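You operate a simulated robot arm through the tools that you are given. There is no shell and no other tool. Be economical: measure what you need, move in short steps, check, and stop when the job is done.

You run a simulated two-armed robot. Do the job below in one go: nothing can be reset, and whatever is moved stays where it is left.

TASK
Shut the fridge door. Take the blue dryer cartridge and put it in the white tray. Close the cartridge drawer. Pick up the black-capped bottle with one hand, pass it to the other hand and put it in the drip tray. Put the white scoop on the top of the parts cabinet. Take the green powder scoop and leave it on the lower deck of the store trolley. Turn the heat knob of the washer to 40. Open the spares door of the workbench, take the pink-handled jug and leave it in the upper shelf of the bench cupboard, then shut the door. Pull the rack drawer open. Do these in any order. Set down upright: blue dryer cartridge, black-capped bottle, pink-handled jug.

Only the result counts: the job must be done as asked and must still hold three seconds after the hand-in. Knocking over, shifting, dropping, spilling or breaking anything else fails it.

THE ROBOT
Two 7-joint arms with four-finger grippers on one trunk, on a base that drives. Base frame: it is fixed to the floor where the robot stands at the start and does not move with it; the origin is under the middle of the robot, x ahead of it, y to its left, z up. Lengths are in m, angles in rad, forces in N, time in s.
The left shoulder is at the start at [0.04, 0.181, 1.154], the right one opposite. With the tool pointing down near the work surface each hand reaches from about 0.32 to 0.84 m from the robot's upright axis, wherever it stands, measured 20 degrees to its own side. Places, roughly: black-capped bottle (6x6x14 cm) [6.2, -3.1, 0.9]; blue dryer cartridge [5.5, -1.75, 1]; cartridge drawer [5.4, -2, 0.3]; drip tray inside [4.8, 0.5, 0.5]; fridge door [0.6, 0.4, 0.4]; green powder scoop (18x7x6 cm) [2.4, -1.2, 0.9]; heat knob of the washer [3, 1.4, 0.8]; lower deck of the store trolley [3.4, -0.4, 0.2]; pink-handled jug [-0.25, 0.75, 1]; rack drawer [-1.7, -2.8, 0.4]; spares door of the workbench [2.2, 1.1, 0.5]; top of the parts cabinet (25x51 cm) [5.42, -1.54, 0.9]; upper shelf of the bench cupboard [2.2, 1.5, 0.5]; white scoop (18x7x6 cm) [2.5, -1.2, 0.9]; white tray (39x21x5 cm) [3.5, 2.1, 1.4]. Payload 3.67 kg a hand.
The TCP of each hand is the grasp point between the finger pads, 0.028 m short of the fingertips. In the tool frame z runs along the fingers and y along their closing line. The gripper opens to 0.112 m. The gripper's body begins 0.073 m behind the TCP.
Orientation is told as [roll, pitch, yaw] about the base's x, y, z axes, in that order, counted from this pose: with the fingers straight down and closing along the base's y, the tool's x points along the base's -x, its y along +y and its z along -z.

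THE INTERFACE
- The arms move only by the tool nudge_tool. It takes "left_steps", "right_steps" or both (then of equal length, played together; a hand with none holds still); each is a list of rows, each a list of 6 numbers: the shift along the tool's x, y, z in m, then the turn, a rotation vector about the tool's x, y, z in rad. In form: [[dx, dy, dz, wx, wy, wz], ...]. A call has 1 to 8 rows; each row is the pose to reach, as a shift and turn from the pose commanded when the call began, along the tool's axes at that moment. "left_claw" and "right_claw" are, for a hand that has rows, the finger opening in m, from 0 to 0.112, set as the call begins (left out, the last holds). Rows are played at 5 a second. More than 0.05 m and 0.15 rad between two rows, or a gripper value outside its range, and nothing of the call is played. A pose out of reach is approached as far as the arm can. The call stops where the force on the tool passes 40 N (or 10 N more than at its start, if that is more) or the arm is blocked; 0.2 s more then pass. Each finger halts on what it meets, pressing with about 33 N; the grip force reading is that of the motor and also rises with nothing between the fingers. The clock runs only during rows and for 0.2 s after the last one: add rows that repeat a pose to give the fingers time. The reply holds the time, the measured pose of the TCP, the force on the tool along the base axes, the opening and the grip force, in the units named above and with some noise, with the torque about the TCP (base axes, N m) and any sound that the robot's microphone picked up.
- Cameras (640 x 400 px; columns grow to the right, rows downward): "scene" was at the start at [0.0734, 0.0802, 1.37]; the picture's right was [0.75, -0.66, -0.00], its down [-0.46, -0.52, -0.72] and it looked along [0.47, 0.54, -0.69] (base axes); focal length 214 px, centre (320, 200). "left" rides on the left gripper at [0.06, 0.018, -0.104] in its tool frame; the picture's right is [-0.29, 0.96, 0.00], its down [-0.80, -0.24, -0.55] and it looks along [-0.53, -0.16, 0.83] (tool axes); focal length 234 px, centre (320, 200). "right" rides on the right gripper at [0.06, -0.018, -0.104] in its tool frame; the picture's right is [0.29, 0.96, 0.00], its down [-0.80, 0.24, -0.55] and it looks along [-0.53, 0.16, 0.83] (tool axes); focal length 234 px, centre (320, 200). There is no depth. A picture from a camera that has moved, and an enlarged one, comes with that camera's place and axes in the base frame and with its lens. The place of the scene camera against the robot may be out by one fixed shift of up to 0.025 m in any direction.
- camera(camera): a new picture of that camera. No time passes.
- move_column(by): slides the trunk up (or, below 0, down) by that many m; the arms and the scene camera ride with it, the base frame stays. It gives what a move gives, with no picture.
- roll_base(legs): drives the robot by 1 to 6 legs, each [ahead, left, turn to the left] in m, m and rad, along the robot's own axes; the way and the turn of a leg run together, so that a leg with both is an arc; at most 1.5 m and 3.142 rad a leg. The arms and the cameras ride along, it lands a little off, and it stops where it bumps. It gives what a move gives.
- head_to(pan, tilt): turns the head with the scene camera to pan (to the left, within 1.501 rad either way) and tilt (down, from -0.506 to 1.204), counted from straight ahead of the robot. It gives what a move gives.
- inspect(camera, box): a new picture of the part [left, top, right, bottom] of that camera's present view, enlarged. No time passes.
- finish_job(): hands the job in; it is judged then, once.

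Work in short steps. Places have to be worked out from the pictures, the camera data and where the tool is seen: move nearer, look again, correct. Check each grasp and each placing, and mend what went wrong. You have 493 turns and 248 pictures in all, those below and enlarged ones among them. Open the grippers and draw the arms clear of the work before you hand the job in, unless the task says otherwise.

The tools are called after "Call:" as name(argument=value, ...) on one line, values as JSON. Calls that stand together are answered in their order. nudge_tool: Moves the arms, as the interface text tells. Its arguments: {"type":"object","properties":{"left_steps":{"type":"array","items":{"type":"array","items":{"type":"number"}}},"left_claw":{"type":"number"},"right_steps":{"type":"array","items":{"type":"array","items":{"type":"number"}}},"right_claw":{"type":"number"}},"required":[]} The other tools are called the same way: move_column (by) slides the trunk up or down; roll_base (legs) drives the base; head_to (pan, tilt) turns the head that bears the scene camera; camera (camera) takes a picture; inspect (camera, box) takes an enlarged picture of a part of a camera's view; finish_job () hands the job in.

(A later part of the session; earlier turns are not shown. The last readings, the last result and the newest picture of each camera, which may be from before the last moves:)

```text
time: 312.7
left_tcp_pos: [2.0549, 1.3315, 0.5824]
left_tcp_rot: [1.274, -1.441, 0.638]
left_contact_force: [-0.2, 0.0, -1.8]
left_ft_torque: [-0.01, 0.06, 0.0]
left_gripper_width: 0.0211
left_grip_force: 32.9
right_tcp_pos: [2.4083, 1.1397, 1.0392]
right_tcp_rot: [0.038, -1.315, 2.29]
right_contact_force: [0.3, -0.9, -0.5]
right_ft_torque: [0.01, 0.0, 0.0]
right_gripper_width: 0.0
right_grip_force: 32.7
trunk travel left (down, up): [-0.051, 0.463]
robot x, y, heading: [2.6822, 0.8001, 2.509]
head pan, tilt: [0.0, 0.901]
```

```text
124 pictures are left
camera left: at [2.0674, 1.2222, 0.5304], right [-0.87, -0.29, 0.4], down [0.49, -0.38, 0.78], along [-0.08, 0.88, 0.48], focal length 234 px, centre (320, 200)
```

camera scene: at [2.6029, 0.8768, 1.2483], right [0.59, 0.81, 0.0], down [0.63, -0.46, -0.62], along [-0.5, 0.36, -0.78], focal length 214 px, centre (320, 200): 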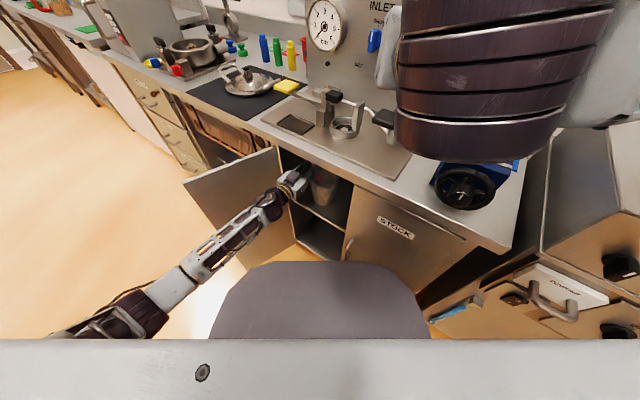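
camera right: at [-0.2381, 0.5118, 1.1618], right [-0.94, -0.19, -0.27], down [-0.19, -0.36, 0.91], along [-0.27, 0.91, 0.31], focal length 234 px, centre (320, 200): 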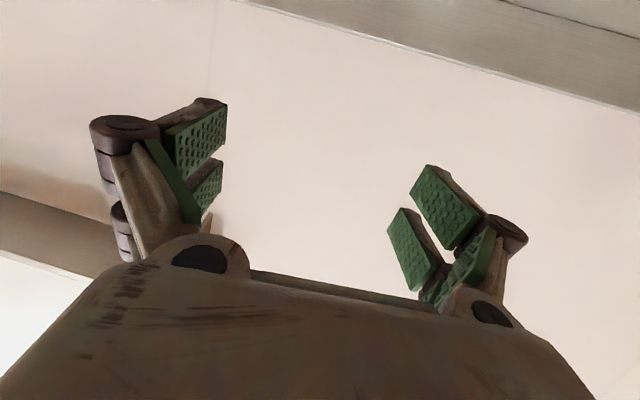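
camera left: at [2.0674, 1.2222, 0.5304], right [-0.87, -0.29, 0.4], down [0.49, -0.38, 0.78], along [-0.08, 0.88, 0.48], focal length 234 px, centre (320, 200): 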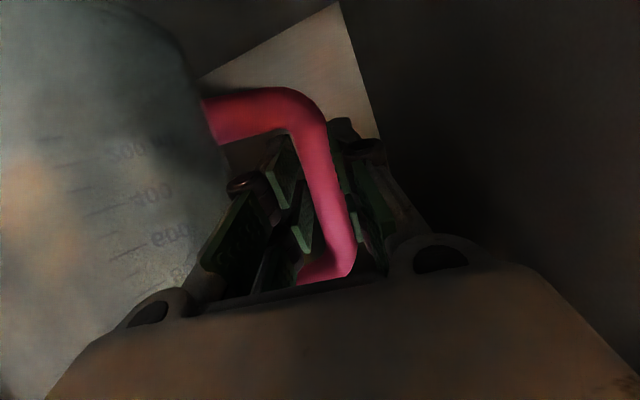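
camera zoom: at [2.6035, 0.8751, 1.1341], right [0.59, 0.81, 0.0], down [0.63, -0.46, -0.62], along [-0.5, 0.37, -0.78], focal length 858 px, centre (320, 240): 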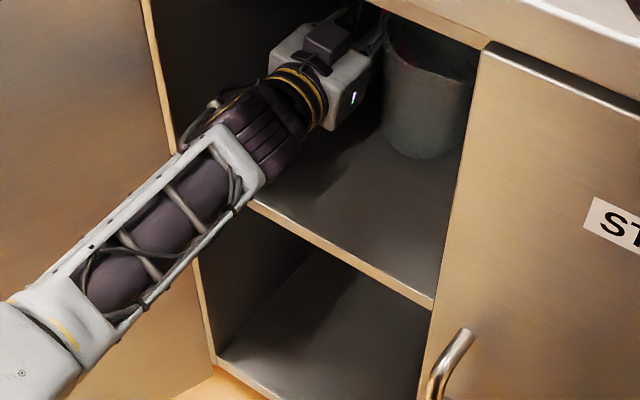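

Still free. I continue lowering in small steps.

Call:
move_column(by=-0.008)

Call:
move_column(by=-0.008)

Call:
move_column(by=-0.008)

Call:
inspect(camera="scene", box=[300, 120, 370, 190])

```text
time: 313.2
left_tcp_pos: [2.0551, 1.3295, 0.5742]
left_tcp_rot: [1.281, -1.44, 0.632]
left_contact_force: [-0.6, 1.0, 2.0]
left_ft_torque: [-0.01, -0.12, -0.01]
left_gripper_width: 0.0214
left_grip_force: 32.8
right_tcp_pos: [2.4082, 1.1408, 1.0299]
right_tcp_rot: [0.041, -1.316, 2.291]
right_contact_force: [-0.2, 0.9, 0.7]
right_ft_torque: [0.0, 0.01, 0.01]
right_gripper_width: 0.0
right_grip_force: 33.2
trunk travel left (down, up): [-0.043, 0.471]
robot x, y, heading: [2.6783, 0.8021, 2.511]
head pan, tilt: [0.0, 0.901]
```

```text
time: 313.8
left_tcp_pos: [2.0559, 1.3301, 0.571]
left_tcp_rot: [1.312, -1.443, 0.603]
left_contact_force: [-5.1, 1.2, 13.9]
left_ft_torque: [-0.18, -0.88, 0.04]
left_gripper_width: 0.0218
left_grip_force: 32.8
right_tcp_pos: [2.409, 1.1389, 1.0226]
right_tcp_rot: [0.04, -1.319, 2.29]
right_contact_force: [-0.3, 0.3, -0.2]
right_ft_torque: [-0.04, 0.04, 0.01]
right_gripper_width: 0.0
right_grip_force: 33.2
trunk travel left (down, up): [-0.035, 0.479]
robot x, y, heading: [2.683, 0.7972, 2.511]
head pan, tilt: [0.0, 0.901]
```

```text
time: 314.4
left_tcp_pos: [2.0549, 1.33, 0.5599]
left_tcp_rot: [1.275, -1.441, 0.637]
left_contact_force: [-3.8, 1.5, 9.7]
left_ft_torque: [-0.18, -0.77, 0.08]
left_gripper_width: 0.0228
left_grip_force: 32.7
right_tcp_pos: [2.4083, 1.1399, 1.0162]
right_tcp_rot: [0.04, -1.316, 2.291]
right_contact_force: [0.6, -0.1, -0.4]
right_ft_torque: [0.02, -0.01, 0.05]
right_gripper_width: 0.0001
right_grip_force: 33.1
trunk travel left (down, up): [-0.027, 0.487]
robot x, y, heading: [2.6813, 0.8006, 2.506]
head pan, tilt: [0.0, 0.901]
```

```text
5.71 times, centred on (335, 155) of scene
camera zoom: at [2.6041, 0.8745, 1.1107], right [0.59, 0.81, 0.0], down [0.63, -0.46, -0.62], along [-0.5, 0.37, -0.78], focal length 1226 px, centre (234, 457)
```

zoom: 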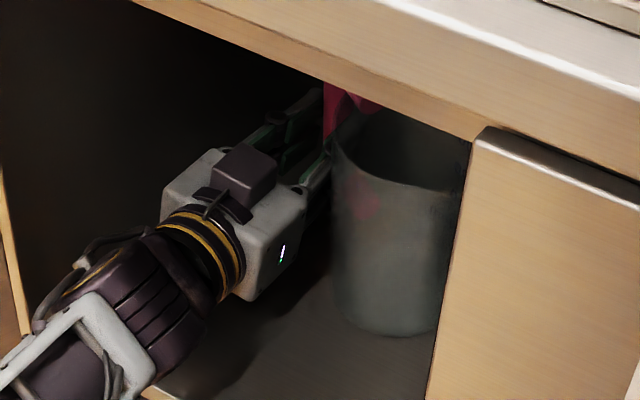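

The base is pressed on the shelf (~10 N). I open the fingers a little to release the handle.

Call:
nudge_tool(left_steps=[[0, 0, 0, 0, 0, 0], [0, 0, 0, 0, 0, 0], [0, 0, 0, 0, 0, 0]], left_claw=0.042)

Call:
camera(camera="left")

Call:
inspect(camera="scene", box=[300, 120, 370, 190])

```text
time: 315.2
left_tcp_pos: [2.0545, 1.3305, 0.5587]
left_tcp_rot: [1.272, -1.442, 0.642]
left_contact_force: [0.1, -0.2, 0.7]
left_ft_torque: [0.0, 0.0, -0.02]
left_gripper_width: 0.0418
left_grip_force: 0.0
right_tcp_pos: [2.4092, 1.1406, 1.0143]
right_tcp_rot: [0.039, -1.316, 2.291]
right_contact_force: [-0.6, -0.1, -0.1]
right_ft_torque: [0.04, 0.03, 0.0]
right_gripper_width: 0.0
right_grip_force: 33.2
trunk travel left (down, up): [-0.027, 0.487]
robot x, y, heading: [2.6822, 0.8003, 2.512]
head pan, tilt: [0.0, 0.901]
```

```text
122 pictures are left
camera left: at [2.0675, 1.2221, 0.5067], right [-0.87, -0.29, 0.4], down [0.49, -0.38, 0.78], along [-0.08, 0.88, 0.47], focal length 234 px, centre (320, 200)
```

left: 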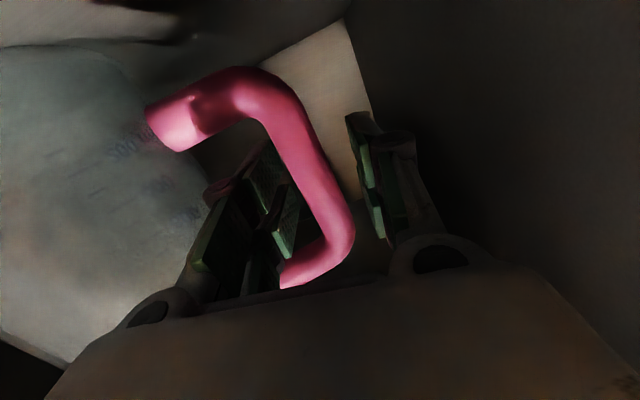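

```text
5.71 times, centred on (335, 155) of scene
camera zoom: at [2.6036, 0.875, 1.1106], right [0.59, 0.81, 0.0], down [0.63, -0.46, -0.62], along [-0.5, 0.37, -0.78], focal length 1226 px, centre (234, 457)
```

zoom: 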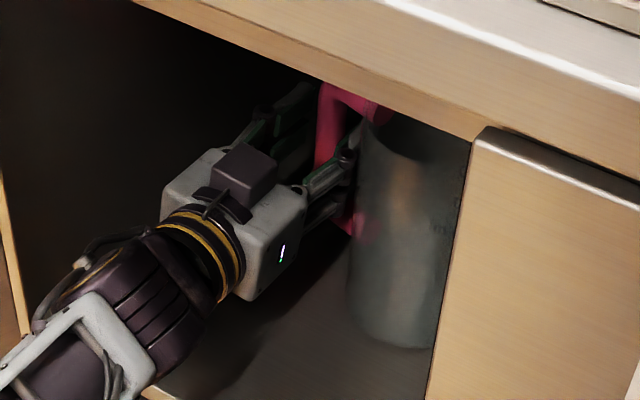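

The jug stands free and upright. I withdraw straight back slowly.

Call:
nudge_tool(left_steps=[[0, 0.002, -0.02, 0, 0, 0], [0, 0.003, -0.04, 0, 0, 0], [0, 0.003, -0.06, 0, 0, 0], [0, 0.003, -0.085, 0, 0, 0], [0, 0.003, -0.11, 0, 0, 0], [0, 0.003, -0.14, 0, 0, 0]])

Call:
inspect(camera="scene", box=[290, 110, 390, 210])

```text
time: 316.6
left_tcp_pos: [2.0989, 1.1952, 0.5646]
left_tcp_rot: [1.277, -1.441, 0.637]
left_contact_force: [0.4, 1.0, -0.2]
left_ft_torque: [-0.04, -0.01, -0.02]
left_gripper_width: 0.0422
left_grip_force: 0.1
right_tcp_pos: [2.4099, 1.1405, 1.0153]
right_tcp_rot: [0.038, -1.316, 2.29]
right_contact_force: [0.5, 0.7, 0.2]
right_ft_torque: [0.02, -0.01, -0.01]
right_gripper_width: 0.0003
right_grip_force: 33.1
trunk travel left (down, up): [-0.027, 0.487]
robot x, y, heading: [2.6789, 0.8011, 2.512]
head pan, tilt: [0.0, 0.901]
```

```text
4.00 times, centred on (340, 160) of scene
camera zoom: at [2.6036, 0.8747, 1.1107], right [0.59, 0.81, 0.0], down [0.63, -0.46, -0.62], along [-0.5, 0.37, -0.78], focal length 858 px, centre (240, 360)
```

zoom: 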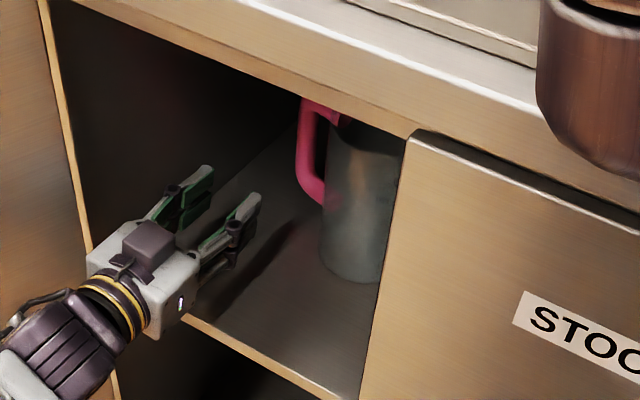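

The jug stands upright on the upper shelf. I back out, raise slightly, and reposition so the left hand can sweep the door shut from its outer side.

Call:
roll_base(legs=[[-0.2, 0.15, 0], [-0.2, 0.15, 0]])

Call:
move_column(by=0.1)

Call:
nudge_tool(left_steps=[[0, 0, -0.04, 0, 0, 0], [0, 0, -0.08, 0, 0, 0], [0, 0, -0.12, 0, 0, 0], [0, 0, -0.16, 0, 0, 0], [0, 0, -0.2, 0, 0, 0]], left_claw=0.0)

Call:
roll_base(legs=[[0, 0, -0.63]])

Call:
camera(camera="scene")

```text
time: 319.8
left_tcp_pos: [2.248, 0.7201, 0.5648]
left_tcp_rot: [1.283, -1.442, 0.63]
left_contact_force: [0.0, -0.7, -0.2]
left_ft_torque: [-0.02, 0.01, 0.01]
left_gripper_width: 0.0421
left_grip_force: 0.0
right_tcp_pos: [2.5586, 0.6646, 1.0146]
right_tcp_rot: [0.037, -1.318, 2.29]
right_contact_force: [0.3, -0.7, 0.1]
right_ft_torque: [0.0, -0.01, 0.0]
right_gripper_width: 0.0003
right_grip_force: 32.7
trunk travel left (down, up): [-0.027, 0.487]
robot x, y, heading: [2.8331, 0.3286, 2.515]
head pan, tilt: [0.0, 0.901]
```

```text
time: 321.1
left_tcp_pos: [2.2465, 0.7207, 0.6641]
left_tcp_rot: [1.273, -1.442, 0.643]
left_contact_force: [-0.4, -0.3, 0.3]
left_ft_torque: [0.01, -0.02, 0.0]
left_gripper_width: 0.0418
left_grip_force: 0.0
right_tcp_pos: [2.5584, 0.6663, 1.1145]
right_tcp_rot: [0.04, -1.315, 2.29]
right_contact_force: [-0.5, 0.4, -1.2]
right_ft_torque: [-0.04, 0.02, -0.01]
right_gripper_width: 0.0001
right_grip_force: 33.0
trunk travel left (down, up): [-0.127, 0.387]
robot x, y, heading: [2.8275, 0.3255, 2.513]
head pan, tilt: [0.0, 0.901]
```

```text
time: 322.3
left_tcp_pos: [2.3134, 0.532, 0.6749]
left_tcp_rot: [1.29, -1.442, 0.623]
left_contact_force: [-0.1, 0.2, 0.6]
left_ft_torque: [0.01, 0.0, -0.01]
left_gripper_width: 0.0001
left_grip_force: 32.7
right_tcp_pos: [2.559, 0.6648, 1.1164]
right_tcp_rot: [0.039, -1.319, 2.291]
right_contact_force: [0.7, -0.7, -0.3]
right_ft_torque: [-0.02, 0.0, -0.01]
right_gripper_width: 0.0
right_grip_force: 33.2
trunk travel left (down, up): [-0.127, 0.387]
robot x, y, heading: [2.8305, 0.3271, 2.511]
head pan, tilt: [0.0, 0.901]
```

```text
time: 324.6
left_tcp_pos: [2.5256, 0.7907, 0.6729]
left_tcp_rot: [1.276, -1.441, 0.028]
left_contact_force: [0.1, 0.8, -0.4]
left_ft_torque: [-0.02, 0.03, 0.01]
left_gripper_width: 0.0
left_grip_force: 32.8
right_tcp_pos: [2.8027, 0.7604, 1.1161]
right_tcp_rot: [0.041, -1.316, 1.68]
right_contact_force: [0.3, 0.3, -0.1]
right_ft_torque: [0.01, 0.01, -0.01]
right_gripper_width: 0.0
right_grip_force: 33.1
trunk travel left (down, up): [-0.127, 0.387]
robot x, y, heading: [2.833, 0.3273, 1.902]
head pan, tilt: [0.0, 0.901]
```

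```text
119 pictures are left
camera scene: at [2.7996, 0.4345, 1.2109], right [0.95, 0.33, 0.0], down [0.26, -0.74, -0.62], along [-0.2, 0.59, -0.78], focal length 214 px, centre (320, 200)
```

scene: 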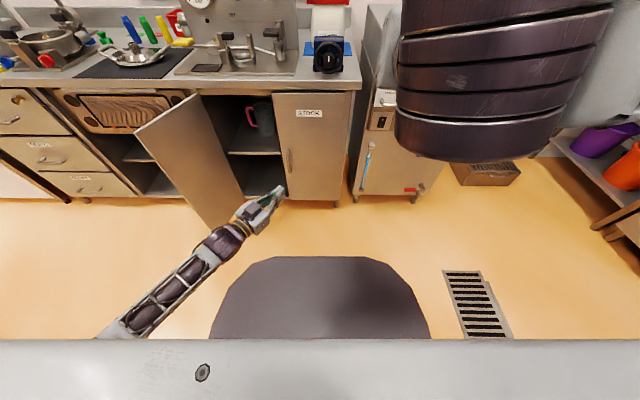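

I slide left past the door's tip, move forward behind its outer face, then sweep right.

Call:
roll_base(legs=[[-0.04, 0.7, 0], [0.2, 0, 0]])

Call:
camera(camera="scene")

```text
time: 329.9
left_tcp_pos: [1.7793, 0.7074, 0.6727]
left_tcp_rot: [1.266, -1.44, 0.034]
left_contact_force: [0.0, 0.5, 0.2]
left_ft_torque: [0.03, 0.0, -0.04]
left_gripper_width: 0.0
left_grip_force: 33.1
right_tcp_pos: [2.0561, 0.6771, 1.1151]
right_tcp_rot: [0.038, -1.314, 1.678]
right_contact_force: [0.6, 1.2, -1.2]
right_ft_torque: [0.01, -0.01, 0.01]
right_gripper_width: 0.0
right_grip_force: 32.5
trunk travel left (down, up): [-0.127, 0.387]
robot x, y, heading: [2.0852, 0.2393, 1.898]
head pan, tilt: [0.0, 0.901]
```

```text
118 pictures are left
camera scene: at [2.0521, 0.3507, 1.2108], right [0.95, 0.32, 0.0], down [0.25, -0.74, -0.62], along [-0.2, 0.59, -0.78], focal length 214 px, centre (320, 200)
```

scene: 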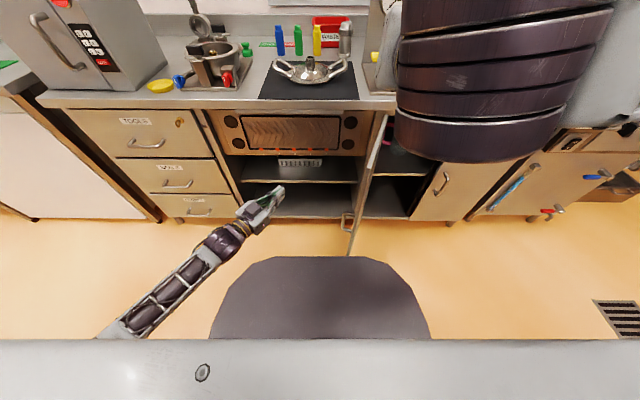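

The hand is left of the leaf. I move in and sweep right.

Call:
roll_base(legs=[[0.08, -0.2, 0], [0.0, -0.1, 0], [0.05, -0.15, 0]])

Call:
camera(camera="scene")

```text
time: 333.3
left_tcp_pos: [2.1658, 0.9779, 0.6716]
left_tcp_rot: [1.267, -1.44, 0.029]
left_contact_force: [0.8, 0.3, 0.0]
left_ft_torque: [0.03, 0.01, 0.01]
left_gripper_width: 0.0
left_grip_force: 33.0
right_tcp_pos: [2.4441, 0.9453, 1.1151]
right_tcp_rot: [0.046, -1.317, 1.668]
right_contact_force: [0.5, 0.9, 0.5]
right_ft_torque: [0.0, -0.02, 0.03]
right_gripper_width: 0.0
right_grip_force: 33.2
trunk travel left (down, up): [-0.127, 0.387]
robot x, y, heading: [2.4678, 0.5121, 1.899]
head pan, tilt: [0.0, 0.901]
```

```text
117 pictures are left
camera scene: at [2.4389, 0.6196, 1.2109], right [0.95, 0.32, 0.0], down [0.25, -0.74, -0.62], along [-0.2, 0.59, -0.78], focal length 214 px, centre (320, 200)
```

scene: 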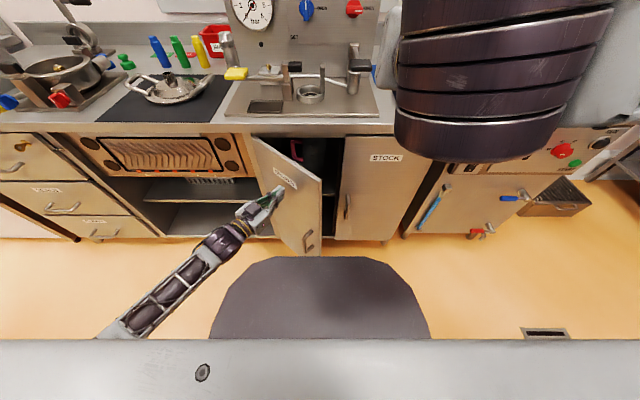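

The door is half shut. I push forward-right to close it.

Call:
roll_base(legs=[[0.06, -0.05, 0], [0.07, -0.02, 0]])

Call:
camera(camera="scene")

```text
time: 335.0
left_tcp_pos: [2.1934, 1.0975, 0.673]
left_tcp_rot: [1.291, -1.442, 0.001]
left_contact_force: [0.1, -0.4, -0.4]
left_ft_torque: [0.01, 0.02, 0.0]
left_gripper_width: 0.0
left_grip_force: 33.3
right_tcp_pos: [2.4688, 1.0713, 1.1146]
right_tcp_rot: [0.045, -1.313, 1.668]
right_contact_force: [0.2, 0.1, -0.5]
right_ft_torque: [0.04, -0.02, 0.0]
right_gripper_width: 0.0001
right_grip_force: 32.9
trunk travel left (down, up): [-0.127, 0.387]
robot x, y, heading: [2.4947, 0.6361, 1.894]
head pan, tilt: [0.0, 0.901]
stopped in leg 2: the force on the tool passed its limit at 301 N (the readings are from after the stop); the commanded pose is now the measured one
```

```text
116 pictures are left
camera scene: at [2.4644, 0.7443, 1.2109], right [0.95, 0.32, 0.0], down [0.25, -0.74, -0.62], along [-0.2, 0.59, -0.78], focal length 214 px, centre (320, 200)
```

scene: 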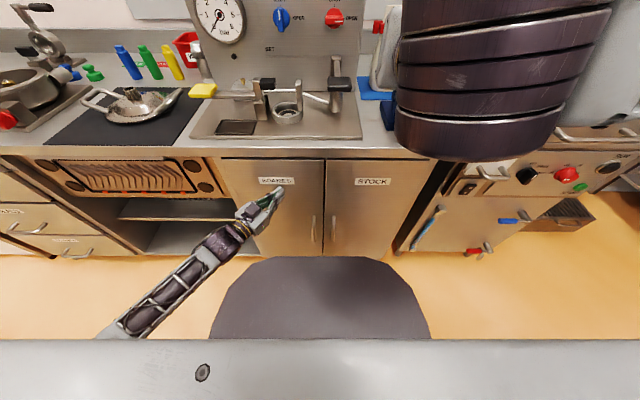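

The spares door is shut. Next the washer's heat knob, to the right. I back off, draw the left hand in and look at the panel.

Call:
roll_base(legs=[[-0.2, 0, 0]])

Call:
move_column(by=0.25)

Call:
head_to(pan=-0.75, tilt=0.6)

Call:
camera(camera="scene")

```text
time: 336.6
left_tcp_pos: [2.2591, 0.9082, 0.6739]
left_tcp_rot: [1.299, -1.441, -0.01]
left_contact_force: [0.5, 0.0, 0.2]
left_ft_torque: [-0.02, 0.04, 0.03]
left_gripper_width: 0.0
left_grip_force: 33.5
right_tcp_pos: [2.5354, 0.8794, 1.1159]
right_tcp_rot: [0.042, -1.313, 1.667]
right_contact_force: [0.2, -0.5, 1.0]
right_ft_torque: [0.01, 0.02, 0.0]
right_gripper_width: 0.0001
right_grip_force: 32.9
trunk travel left (down, up): [-0.127, 0.387]
robot x, y, heading: [2.5628, 0.4425, 1.89]
head pan, tilt: [0.0, 0.901]
```

```text
time: 339.2
left_tcp_pos: [2.2596, 0.9091, 0.9224]
left_tcp_rot: [1.287, -1.442, 0.003]
left_contact_force: [0.1, -1.3, -0.2]
left_ft_torque: [-0.03, -0.02, 0.01]
left_gripper_width: 0.0
left_grip_force: 32.8
right_tcp_pos: [2.536, 0.8798, 1.3644]
right_tcp_rot: [0.042, -1.314, 1.67]
right_contact_force: [-0.3, 0.9, -0.2]
right_ft_torque: [0.01, 0.0, 0.03]
right_gripper_width: 0.0002
right_grip_force: 33.1
trunk travel left (down, up): [-0.377, 0.137]
robot x, y, heading: [2.5626, 0.4444, 1.896]
head pan, tilt: [0.0, 0.901]
```

```text
time: 340.3
left_tcp_pos: [2.2589, 0.9092, 0.9235]
left_tcp_rot: [1.291, -1.442, 0.0]
left_contact_force: [0.1, 0.6, 0.8]
left_ft_torque: [-0.03, -0.01, 0.01]
left_gripper_width: 0.0
left_grip_force: 33.0
right_tcp_pos: [2.5342, 0.8797, 1.3636]
right_tcp_rot: [0.042, -1.316, 1.67]
right_contact_force: [0.0, 0.2, 1.0]
right_ft_torque: [0.03, -0.04, -0.01]
right_gripper_width: 0.0
right_grip_force: 33.0
trunk travel left (down, up): [-0.377, 0.137]
robot x, y, heading: [2.5596, 0.4469, 1.9]
head pan, tilt: [-0.75, 0.6]
```

```text
115 pictures are left
camera scene: at [2.5897, 0.5628, 1.4852], right [0.91, -0.41, 0.0], down [-0.23, -0.52, -0.82], along [0.34, 0.75, -0.57], focal length 214 px, centre (320, 200)
```

scene: 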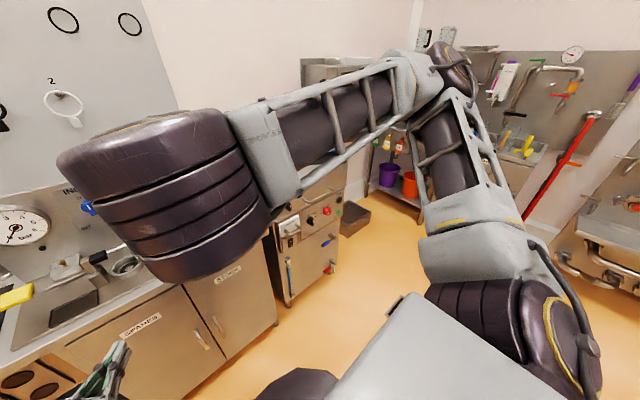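

Call:
inspect(camera="scene", box=[265, 170, 365, 270])

```text
4.00 times, centred on (315, 220) of scene
camera zoom: at [2.5897, 0.5628, 1.4852], right [0.91, -0.41, 0.0], down [-0.23, -0.52, -0.82], along [0.34, 0.75, -0.57], focal length 858 px, centre (340, 120)
```

zoom: 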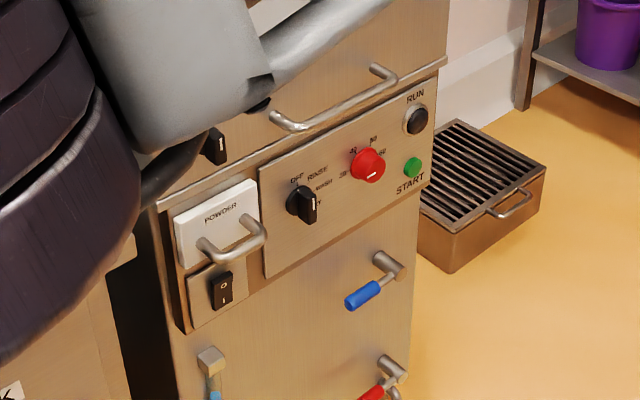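

The red knob with 30–40–50–60 marks is the heat knob, near (2.99,1.36,0.80). I move in front of it and lower the right hand.

Call:
roll_base(legs=[[-0.08, -0.57, -0.02]])

Call:
move_column(by=-0.34)

Call:
head_to(pan=0.1, tilt=0.65)

Call:
camera(camera="scene")

Call:
camera(camera="right")

```text
time: 343.7
left_tcp_pos: [2.8394, 1.0156, 0.922]
left_tcp_rot: [1.29, -1.442, -0.026]
left_contact_force: [0.2, 0.0, -0.3]
left_ft_torque: [0.0, -0.03, 0.01]
left_gripper_width: 0.0001
left_grip_force: 32.9
right_tcp_pos: [3.1148, 0.9813, 1.3643]
right_tcp_rot: [0.042, -1.314, 1.643]
right_contact_force: [0.6, 0.6, 0.5]
right_ft_torque: [-0.01, 0.0, -0.02]
right_gripper_width: 0.0002
right_grip_force: 33.6
trunk travel left (down, up): [-0.377, 0.137]
robot x, y, heading: [3.1325, 0.5427, 1.87]
head pan, tilt: [-0.75, 0.6]
```

```text
time: 347.0
left_tcp_pos: [2.8406, 1.0152, 0.5828]
left_tcp_rot: [1.291, -1.441, -0.025]
left_contact_force: [0.1, 0.2, 0.4]
left_ft_torque: [0.0, -0.02, -0.02]
left_gripper_width: 0.0
left_grip_force: 33.2
right_tcp_pos: [3.115, 0.9806, 1.0239]
right_tcp_rot: [0.042, -1.313, 1.642]
right_contact_force: [-0.4, 0.3, -0.2]
right_ft_torque: [0.04, -0.01, -0.02]
right_gripper_width: 0.0
right_grip_force: 32.7
trunk travel left (down, up): [-0.037, 0.477]
robot x, y, heading: [3.1308, 0.5434, 1.874]
head pan, tilt: [-0.75, 0.6]
```

```text
time: 348.2
left_tcp_pos: [2.8398, 1.0155, 0.5821]
left_tcp_rot: [1.291, -1.442, -0.024]
left_contact_force: [-0.9, 0.5, -0.4]
left_ft_torque: [0.02, 0.0, 0.0]
left_gripper_width: 0.0
left_grip_force: 33.1
right_tcp_pos: [3.1156, 0.9806, 1.0243]
right_tcp_rot: [0.041, -1.316, 1.642]
right_contact_force: [0.9, -0.4, -1.2]
right_ft_torque: [0.02, 0.03, 0.02]
right_gripper_width: 0.0001
right_grip_force: 33.4
trunk travel left (down, up): [-0.037, 0.477]
robot x, y, heading: [3.1311, 0.5451, 1.872]
head pan, tilt: [0.099, 0.649]
```

```text
113 pictures are left
camera scene: at [3.0895, 0.6614, 1.1409], right [0.92, 0.39, 0.0], down [0.23, -0.56, -0.8], along [-0.31, 0.73, -0.6], focal length 214 px, centre (320, 200)
```

scene: 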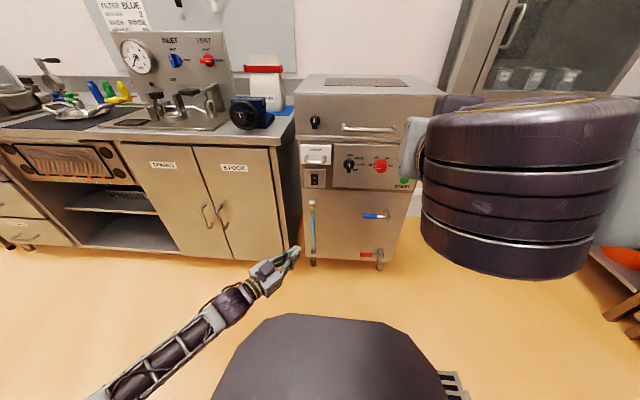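

```text
112 pictures are left
camera right: at [3.1457, 0.8676, 0.992], right [-0.95, -0.18, -0.27], down [-0.19, -0.36, 0.91], along [-0.26, 0.92, 0.3], focal length 234 px, centre (320, 200)
```

right: 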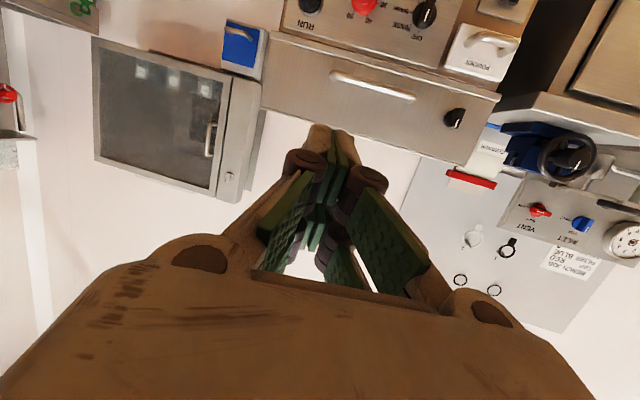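

Call:
inspect(camera="scene", box=[330, 130, 430, 200])

```text
5.71 times, centred on (380, 165) of scene
camera zoom: at [3.0895, 0.6614, 1.1409], right [0.92, 0.39, 0.0], down [0.23, -0.56, -0.8], along [-0.31, 0.73, -0.6], focal length 1226 px, centre (-23, 400)
```

zoom: 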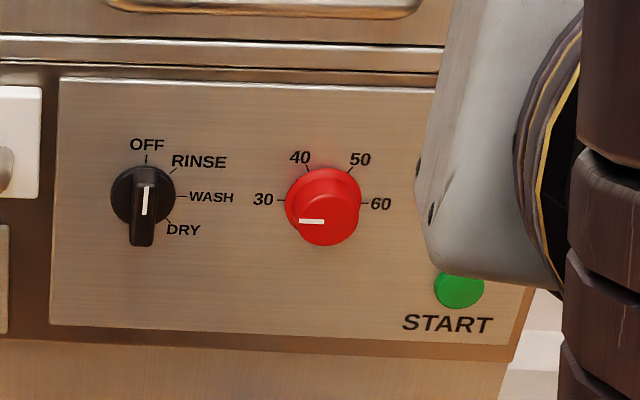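

The heat knob points at 30 (left); 40 is 60° clockwise from it. The knob is at about (3.02,1.42,0.75). I level the right hand, yaw it square to the panel and lower it to knob height.

Call:
nudge_tool(right_steps=[[0.04, 0, 0.01, -0.03, -0.04, 0], [0.08, 0, 0.02, -0.06, -0.08, 0], [0.12, 0, 0.03, -0.1, -0.12, 0], [0.16, 0, 0.04, -0.13, -0.16, 0], [0.2, 0, 0.05, -0.16, -0.2, 0], [0.24, 0, 0.06, -0.19, -0.24, 0], [0.26, 0, 0.067, -0.19, -0.25, 0]], right_claw=0.07)

Call:
camera(camera="right")

```text
time: 349.8
left_tcp_pos: [2.8408, 1.0158, 0.5827]
left_tcp_rot: [1.289, -1.442, -0.026]
left_contact_force: [0.7, -0.6, 0.1]
left_ft_torque: [0.0, 0.0, 0.0]
left_gripper_width: 0.0
left_grip_force: 33.2
right_tcp_pos: [3.0907, 0.9862, 0.7354]
right_tcp_rot: [1.551, -1.536, 0.319]
right_contact_force: [0.4, -0.1, 0.2]
right_ft_torque: [0.03, -0.01, -0.01]
right_gripper_width: 0.07
right_grip_force: 0.1
right hand out of reach, approached as far as the arm can: row 1, 2, 3, 4, 5, 6, 7
trunk travel left (down, up): [-0.037, 0.477]
robot x, y, heading: [3.1283, 0.5411, 1.872]
head pan, tilt: [0.099, 0.649]
```

```text
110 pictures are left
camera right: at [3.1361, 0.893, 0.6755], right [-0.92, -0.29, -0.25], down [-0.04, -0.59, 0.81], along [-0.38, 0.75, 0.54], focal length 234 px, centre (320, 200)
```

right: 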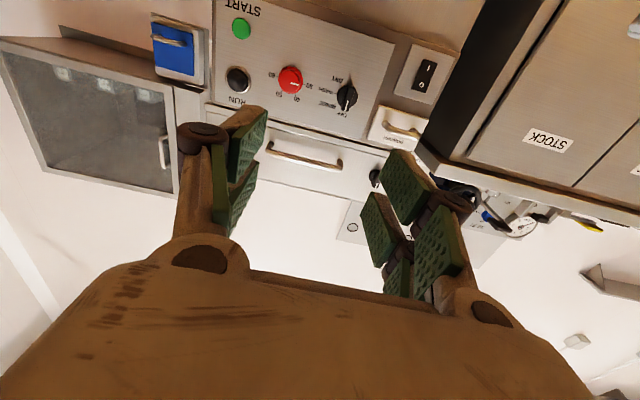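

Knob confirmed at (3.016,1.423,0.749). I drive closer and centre the hand on it.

Call:
roll_base(legs=[[0.15, -0.055, 0]])

Call:
nudge_tool(right_steps=[[-0.01, 0, 0.04, 0, 0, 0], [-0.02, 0, 0.08, 0, 0, 0], [-0.025, 0, 0.12, 0, 0, 0], [-0.025, 0, 0.16, 0, 0, 0]])

Call:
camera(camera="right")

```text
time: 351.2
left_tcp_pos: [2.8465, 1.1749, 0.5808]
left_tcp_rot: [1.279, -1.441, -0.011]
left_contact_force: [-0.1, -0.1, -1.0]
left_ft_torque: [-0.02, 0.02, 0.02]
left_gripper_width: 0.0001
left_grip_force: 33.1
right_tcp_pos: [3.0978, 1.1492, 0.7363]
right_tcp_rot: [1.495, -1.536, 0.378]
right_contact_force: [1.0, 0.4, -0.9]
right_ft_torque: [0.01, 0.02, -0.01]
right_gripper_width: 0.0699
right_grip_force: 0.1
trunk travel left (down, up): [-0.037, 0.477]
robot x, y, heading: [3.1419, 0.703, 1.877]
head pan, tilt: [0.099, 0.649]
```

```text
time: 352.2
left_tcp_pos: [2.8467, 1.1756, 0.5822]
left_tcp_rot: [1.286, -1.441, -0.017]
left_contact_force: [0.2, -1.0, -0.3]
left_ft_torque: [-0.03, 0.0, 0.0]
left_gripper_width: 0.0001
left_grip_force: 33.1
right_tcp_pos: [3.029, 1.2868, 0.7719]
right_tcp_rot: [1.387, -1.536, 0.48]
right_contact_force: [-0.6, 0.6, -0.6]
right_ft_torque: [-0.02, 0.02, -0.02]
right_gripper_width: 0.0697
right_grip_force: 0.0
right hand out of reach, approached as far as the arm can: row 2, 3, 4
trunk travel left (down, up): [-0.037, 0.477]
robot x, y, heading: [3.1387, 0.7021, 1.878]
head pan, tilt: [0.099, 0.649]
```

```text
109 pictures are left
camera right: at [3.0745, 1.192, 0.7117], right [-0.92, -0.28, -0.25], down [-0.04, -0.59, 0.81], along [-0.38, 0.76, 0.53], focal length 234 px, centre (320, 200)
```

right: 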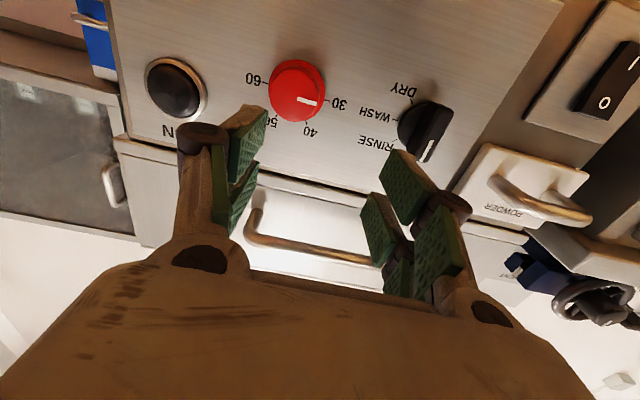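

The knob is seen pointing at 30. I align (2.6 cm right, 1.6 cm down) and approach.

Call:
nudge_tool(right_steps=[[0.008, -0.013, 0.02, 0, 0, 0], [0.016, -0.026, 0.05, 0, 0, 0], [0.016, -0.026, 0.08, 0, 0, 0]])

Call:
camera(camera="right")

```text
time: 353.0
left_tcp_pos: [2.85, 1.1753, 0.5836]
left_tcp_rot: [1.291, -1.441, -0.026]
left_contact_force: [-0.6, 1.1, 0.2]
left_ft_torque: [-0.01, -0.01, -0.01]
left_gripper_width: 0.0
left_grip_force: 33.3
right_tcp_pos: [3.0001, 1.3533, 0.776]
right_tcp_rot: [1.178, -1.532, 0.675]
right_contact_force: [0.3, -1.7, -0.6]
right_ft_torque: [-0.02, 0.0, -0.05]
right_gripper_width: 0.0712
right_grip_force: 0.9
right hand out of reach, approached as far as the arm can: row 1, 2, 3
trunk travel left (down, up): [-0.037, 0.477]
robot x, y, heading: [3.1394, 0.708, 1.876]
head pan, tilt: [0.099, 0.649]
```

```text
108 pictures are left
camera right: at [3.0431, 1.2568, 0.7165], right [-0.93, -0.27, -0.25], down [-0.05, -0.58, 0.81], along [-0.37, 0.77, 0.52], focal length 234 px, centre (320, 200)
```

right: 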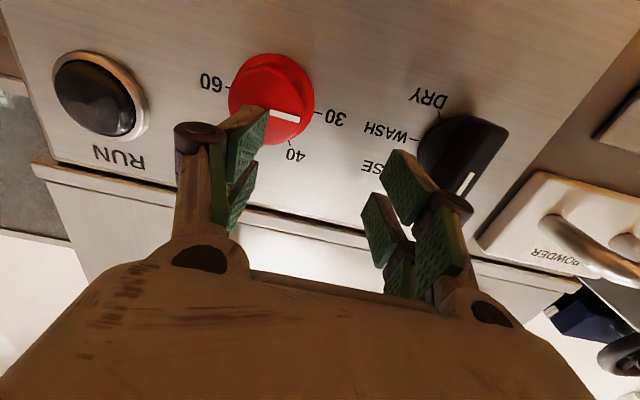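

The arm is at a joint limit sideways, so I use the base and trunk for alignment: back 4 cm, right 4 cm, trunk down 2 cm.

Call:
roll_base(legs=[[-0.05, -0.045, 0]])

Call:
move_column(by=-0.022)

Call:
camera(camera="right")

```text
time: 354.0
left_tcp_pos: [2.907, 1.1402, 0.5825]
left_tcp_rot: [1.294, -1.441, -0.03]
left_contact_force: [0.4, 0.1, 0.1]
left_ft_torque: [-0.01, 0.03, 0.02]
left_gripper_width: 0.0
left_grip_force: 33.5
right_tcp_pos: [3.0593, 1.3183, 0.7765]
right_tcp_rot: [1.21, -1.533, 0.637]
right_contact_force: [0.8, 0.4, 0.2]
right_ft_torque: [-0.01, 0.0, 0.03]
right_gripper_width: 0.07
right_grip_force: 0.0
trunk travel left (down, up): [-0.037, 0.477]
robot x, y, heading: [3.1998, 0.6695, 1.874]
head pan, tilt: [0.099, 0.649]
```

```text
time: 354.7
left_tcp_pos: [2.9061, 1.1402, 0.5622]
left_tcp_rot: [1.291, -1.442, -0.027]
left_contact_force: [0.3, -1.1, 1.0]
left_ft_torque: [-0.03, -0.01, -0.01]
left_gripper_width: 0.0
left_grip_force: 32.8
right_tcp_pos: [3.059, 1.3181, 0.7544]
right_tcp_rot: [1.187, -1.532, 0.664]
right_contact_force: [0.2, -0.5, 0.4]
right_ft_torque: [0.02, 0.02, 0.04]
right_gripper_width: 0.0698
right_grip_force: 0.0
trunk travel left (down, up): [-0.015, 0.499]
robot x, y, heading: [3.1976, 0.6703, 1.869]
head pan, tilt: [0.099, 0.649]
```

```text
107 pictures are left
camera right: at [3.1024, 1.2223, 0.6952], right [-0.93, -0.27, -0.25], down [-0.05, -0.58, 0.81], along [-0.37, 0.77, 0.52], focal length 234 px, centre (320, 200)
```

right: 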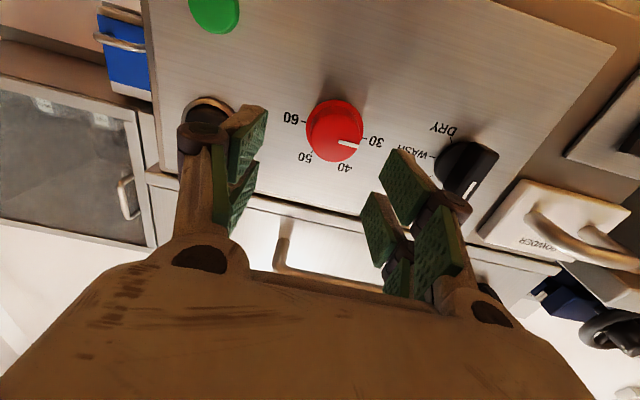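

Call:
roll_base(legs=[[0.07, 0.012, 0]])

Call:
camera(camera="right")

```text
time: 355.7
left_tcp_pos: [2.874, 1.203, 0.5606]
left_tcp_rot: [1.28, -1.442, -0.012]
left_contact_force: [0.0, 0.5, -0.5]
left_ft_torque: [0.03, 0.0, -0.06]
left_gripper_width: 0.0
left_grip_force: 33.0
right_tcp_pos: [3.0255, 1.3816, 0.7531]
right_tcp_rot: [1.135, -1.532, 0.716]
right_contact_force: [-0.2, 1.0, -1.5]
right_ft_torque: [-0.02, 0.05, 0.02]
right_gripper_width: 0.07
right_grip_force: 0.1
trunk travel left (down, up): [-0.015, 0.499]
robot x, y, heading: [3.1656, 0.7324, 1.871]
head pan, tilt: [0.099, 0.649]
```

```text
106 pictures are left
camera right: at [3.0693, 1.2858, 0.6942], right [-0.93, -0.27, -0.25], down [-0.05, -0.58, 0.81], along [-0.37, 0.77, 0.52], focal length 234 px, centre (320, 200)
```

right: 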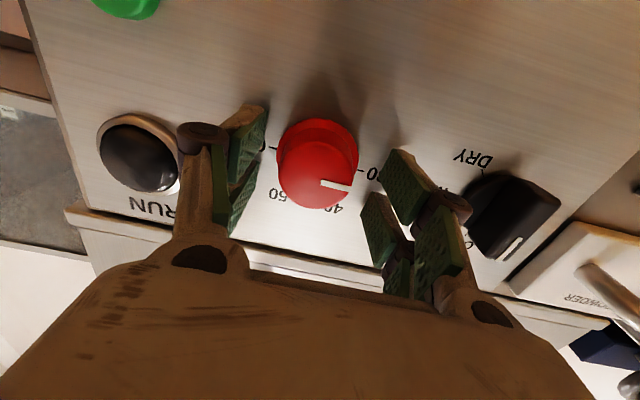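

Well centred. I advance 3 cm and close on the knob.

Call:
roll_base(legs=[[0.03, 0.0, 0]])

Call:
nudge_tool(right_steps=[[0, 0, 0, 0, 0, 0], [0, 0, 0, 0, 0, 0], [0, 0, 0, 0, 0, 0]], right_claw=0.0)

Call:
camera(camera="right")

```text
time: 356.5
left_tcp_pos: [2.8703, 1.2145, 0.5617]
left_tcp_rot: [1.298, -1.444, -0.031]
left_contact_force: [-0.1, 0.0, 0.0]
left_ft_torque: [-0.01, 0.03, -0.01]
left_gripper_width: 0.0
left_grip_force: 32.9
right_tcp_pos: [3.0195, 1.3899, 0.7551]
right_tcp_rot: [1.223, -1.534, 0.642]
right_contact_force: [3.9, -9.7, 4.3]
right_ft_torque: [0.22, 0.04, -0.16]
right_gripper_width: 0.0737
right_grip_force: 0.8
trunk travel left (down, up): [-0.015, 0.499]
robot x, y, heading: [3.1607, 0.7464, 1.873]
head pan, tilt: [0.099, 0.649]
stopped in leg 1: the force on the tool passed its limit at 52 N (the readings are from after the stop); the commanded pose is now the measured one
```

```text
time: 357.0
left_tcp_pos: [2.8739, 1.2144, 0.5623]
left_tcp_rot: [1.309, -1.442, -0.043]
left_contact_force: [-0.4, 0.2, -0.8]
left_ft_torque: [-0.02, 0.01, 0.02]
left_gripper_width: 0.0
left_grip_force: 33.8
right_tcp_pos: [3.0259, 1.3844, 0.7518]
right_tcp_rot: [1.016, -1.533, 0.843]
right_contact_force: [35.7, -26.9, -0.1]
right_ft_torque: [0.96, -0.2, 1.22]
right_gripper_width: 0.0427
right_grip_force: 42.8
trunk travel left (down, up): [-0.015, 0.499]
robot x, y, heading: [3.164, 0.745, 1.873]
head pan, tilt: [0.099, 0.649]
stopped in row 2 (right hand): the force on the tool passed its limit at 46 N (the readings are from after the stop); the commanded pose is now the measured one
```

```text
105 pictures are left
camera right: at [3.0706, 1.2883, 0.6928], right [-0.92, -0.28, -0.26], down [-0.05, -0.58, 0.82], along [-0.38, 0.77, 0.52], focal length 234 px, centre (320, 200)
```

right: 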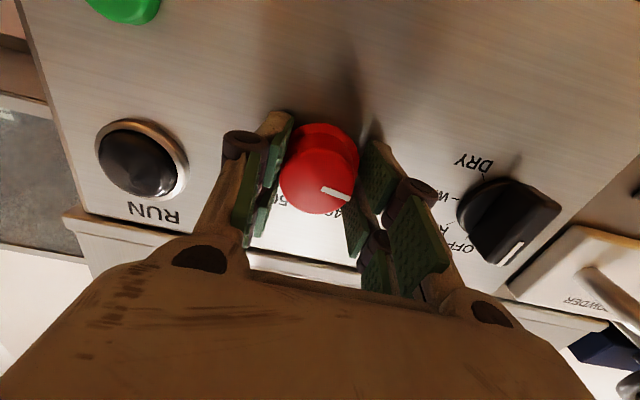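

The knob is held (0.043 m). I turn clockwise in steps and check.

Call:
nudge_tool(right_steps=[[0, 0, -0.003, 0, 0, 0.1], [0, 0, -0.004, 0, 0, 0.2], [0, 0, -0.004, 0, 0, 0.3], [0, 0, -0.004, 0, 0, 0.4], [0, 0, -0.004, 0, 0, 0.5]])

Call:
camera(camera="right")

```text
time: 358.2
left_tcp_pos: [2.8721, 1.2161, 0.5618]
left_tcp_rot: [1.287, -1.439, -0.02]
left_contact_force: [0.2, 0.6, -0.1]
left_ft_torque: [-0.03, -0.01, -0.03]
left_gripper_width: 0.0
left_grip_force: 32.9
right_tcp_pos: [3.0265, 1.3843, 0.7496]
right_tcp_rot: [1.528, -1.036, 0.322]
right_contact_force: [49.3, -13.1, -12.8]
right_ft_torque: [-0.72, -0.3, -0.52]
right_gripper_width: 0.0393
right_grip_force: 45.4
trunk travel left (down, up): [-0.015, 0.499]
robot x, y, heading: [3.162, 0.7441, 1.877]
head pan, tilt: [0.099, 0.649]
```

```text
104 pictures are left
camera right: at [3.0414, 1.2795, 0.6916], right [-0.93, -0.27, 0.24], down [0.34, -0.46, 0.82], along [-0.11, 0.85, 0.52], focal length 234 px, centre (320, 200)
```

right: 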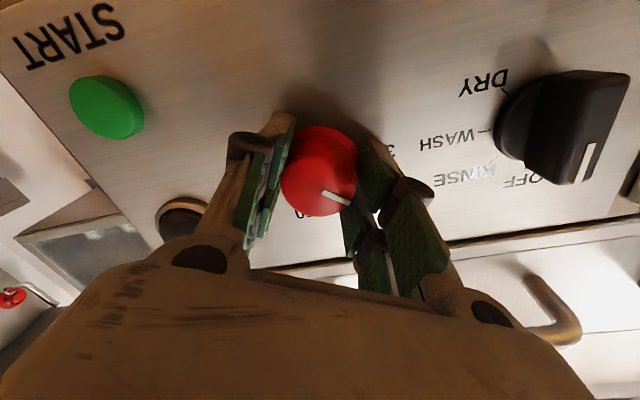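

The knob turns with the hand. I continue the remaining ~0.55 rad.

Call:
nudge_tool(right_steps=[[0, 0, 0, 0, 0, 0.1], [0, 0, 0, 0, 0, 0.2], [0, 0, 0, 0, 0, 0.3], [0, 0, 0, 0, 0, 0.4], [0, 0, 0, 0, 0, 0.5]])

Call:
camera(camera="right")

Call:
inspect(camera="scene", box=[300, 120, 440, 220])

```text
time: 359.4
left_tcp_pos: [2.8725, 1.2152, 0.562]
left_tcp_rot: [1.287, -1.441, -0.02]
left_contact_force: [0.1, 0.0, -0.9]
left_ft_torque: [0.01, 0.01, 0.03]
left_gripper_width: 0.0
left_grip_force: 33.1
right_tcp_pos: [3.026, 1.3844, 0.7499]
right_tcp_rot: [1.544, -0.535, 0.3]
right_contact_force: [48.5, -13.3, -15.8]
right_ft_torque: [-0.44, -0.32, 0.29]
right_gripper_width: 0.0395
right_grip_force: 45.2
trunk travel left (down, up): [-0.015, 0.499]
robot x, y, heading: [3.1639, 0.7462, 1.872]
head pan, tilt: [0.099, 0.649]
```

```text
103 pictures are left
camera right: at [3.015, 1.2721, 0.7063], right [-0.71, -0.19, 0.68], down [0.69, -0.36, 0.63], along [0.12, 0.91, 0.39], focal length 234 px, centre (320, 200)
```

right: 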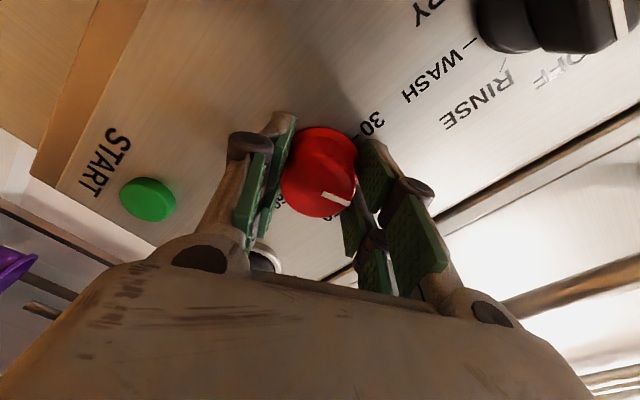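

```text
4.00 times, centred on (370, 170) of scene
camera zoom: at [3.1246, 0.8625, 1.1197], right [0.92, 0.39, 0.0], down [0.23, -0.56, -0.8], along [-0.31, 0.73, -0.6], focal length 858 px, centre (120, 320)
```

zoom: 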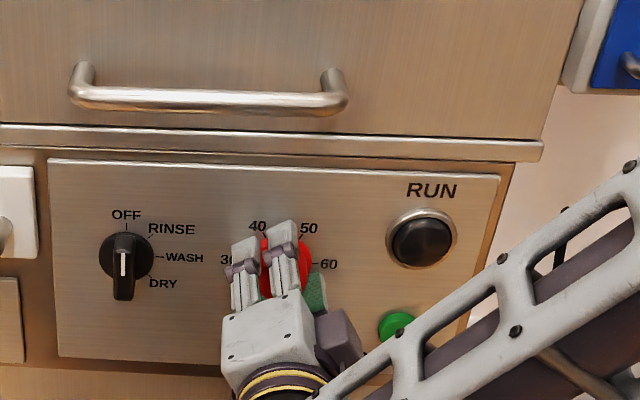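

Rotated about 57–64°. I release by backing off and look at the pointer.

Call:
nudge_tool(right_steps=[[0, 0, 0, 0, 0, 0], [0, 0, 0, 0, 0, 0]], right_claw=0.075)

Call:
roll_base(legs=[[-0.12, 0, 0]])

Call:
inspect(camera="right", box=[220, 40, 440, 200])

```text
time: 360.0
left_tcp_pos: [2.8699, 1.2158, 0.5601]
left_tcp_rot: [1.289, -1.445, -0.02]
left_contact_force: [-0.7, 0.4, -0.6]
left_ft_torque: [0.02, 0.04, 0.01]
left_gripper_width: 0.0003
left_grip_force: 32.9
right_tcp_pos: [3.0179, 1.3835, 0.7545]
right_tcp_rot: [1.553, -0.535, 0.308]
right_contact_force: [0.0, -0.1, -0.2]
right_ft_torque: [0.01, 0.02, -0.02]
right_gripper_width: 0.075
right_grip_force: 0.1
trunk travel left (down, up): [-0.015, 0.499]
robot x, y, heading: [3.1601, 0.7473, 1.874]
head pan, tilt: [0.099, 0.649]
```

```text
time: 361.3
left_tcp_pos: [2.9085, 1.0986, 0.5615]
left_tcp_rot: [1.3, -1.444, -0.034]
left_contact_force: [0.8, -0.5, -0.1]
left_ft_torque: [-0.02, -0.02, 0.0]
left_gripper_width: 0.0
left_grip_force: 33.6
right_tcp_pos: [3.0585, 1.2655, 0.7546]
right_tcp_rot: [1.553, -0.537, 0.301]
right_contact_force: [-0.1, -0.6, 0.8]
right_ft_torque: [-0.04, 0.04, -0.01]
right_gripper_width: 0.0751
right_grip_force: 0.1
trunk travel left (down, up): [-0.015, 0.499]
robot x, y, heading: [3.2001, 0.6272, 1.867]
head pan, tilt: [0.099, 0.649]
```

```text
2.50 times, centred on (330, 120) of right
camera zoom: at [3.0476, 1.1531, 0.709], right [-0.71, -0.2, 0.68], down [0.7, -0.36, 0.62], along [0.12, 0.91, 0.39], focal length 585 px, centre (295, 400)
```

zoom: 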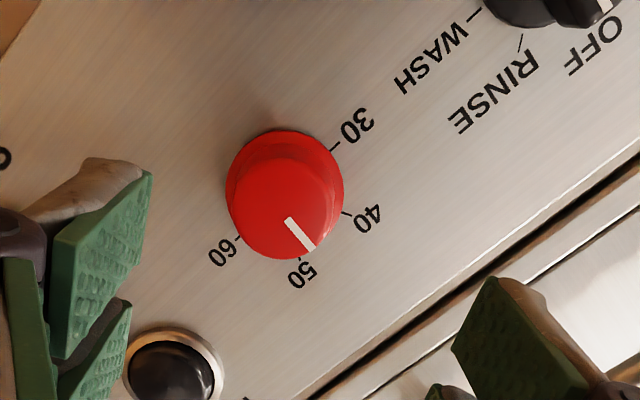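

Overshot: the pointer sits midway between 40 and 50, so I need ~0.5 rad back. I re-approach, well centred.

Call:
camera(camera="right")

```text
100 pictures are left
camera right: at [3.0476, 1.1531, 0.709], right [-0.71, -0.2, 0.68], down [0.7, -0.36, 0.62], along [0.12, 0.91, 0.39], focal length 234 px, centre (320, 200)
```

right: 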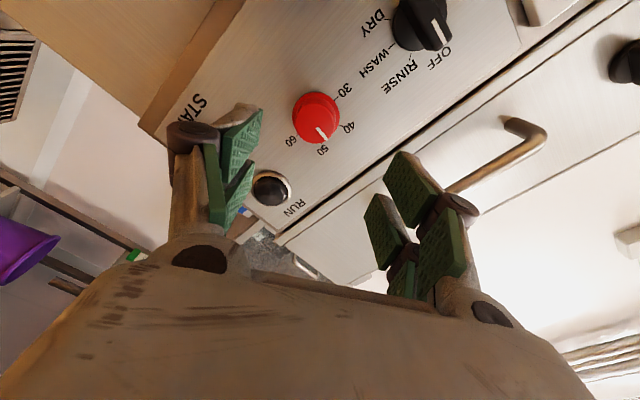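

Call:
roll_base(legs=[[0.119, -0.012, 0]])

Call:
nudge_tool(right_steps=[[0, 0, 0, 0, 0, 0], [0, 0, 0, 0, 0, 0], [0, 0, 0, 0, 0, 0]], right_claw=0.0)

Call:
camera(camera="right")

```text
time: 362.5
left_tcp_pos: [2.8849, 1.2129, 0.5601]
left_tcp_rot: [1.28, -1.443, -0.013]
left_contact_force: [0.5, 0.0, -0.7]
left_ft_torque: [0.03, 0.02, -0.02]
left_gripper_width: 0.0001
left_grip_force: 32.6
right_tcp_pos: [3.0352, 1.3818, 0.7517]
right_tcp_rot: [1.548, -0.535, 0.303]
right_contact_force: [0.4, 1.0, -0.4]
right_ft_torque: [0.0, 0.04, -0.04]
right_gripper_width: 0.0753
right_grip_force: 0.0
trunk travel left (down, up): [-0.015, 0.499]
robot x, y, heading: [3.1736, 0.7383, 1.874]
head pan, tilt: [0.099, 0.649]
```

```text
time: 363.3
left_tcp_pos: [2.884, 1.2118, 0.5624]
left_tcp_rot: [1.291, -1.444, -0.025]
left_contact_force: [0.3, -0.2, 0.5]
left_ft_torque: [0.0, 0.02, 0.02]
left_gripper_width: 0.0
left_grip_force: 32.9
right_tcp_pos: [3.0344, 1.3809, 0.753]
right_tcp_rot: [1.553, -0.536, 0.303]
right_contact_force: [-1.7, -0.5, 3.2]
right_ft_torque: [-0.12, 0.04, 0.36]
right_gripper_width: 0.0406
right_grip_force: 45.2
trunk travel left (down, up): [-0.015, 0.499]
robot x, y, heading: [3.1734, 0.7441, 1.873]
head pan, tilt: [0.099, 0.649]
```

```text
99 pictures are left
camera right: at [3.0239, 1.2681, 0.7088], right [-0.71, -0.2, 0.68], down [0.7, -0.36, 0.62], along [0.12, 0.91, 0.39], focal length 234 px, centre (320, 200)
```

right: 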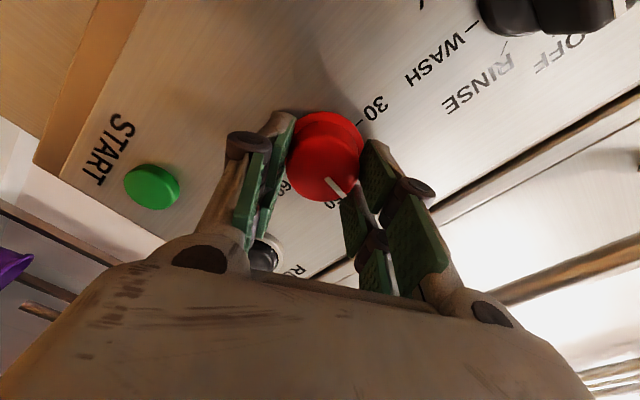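

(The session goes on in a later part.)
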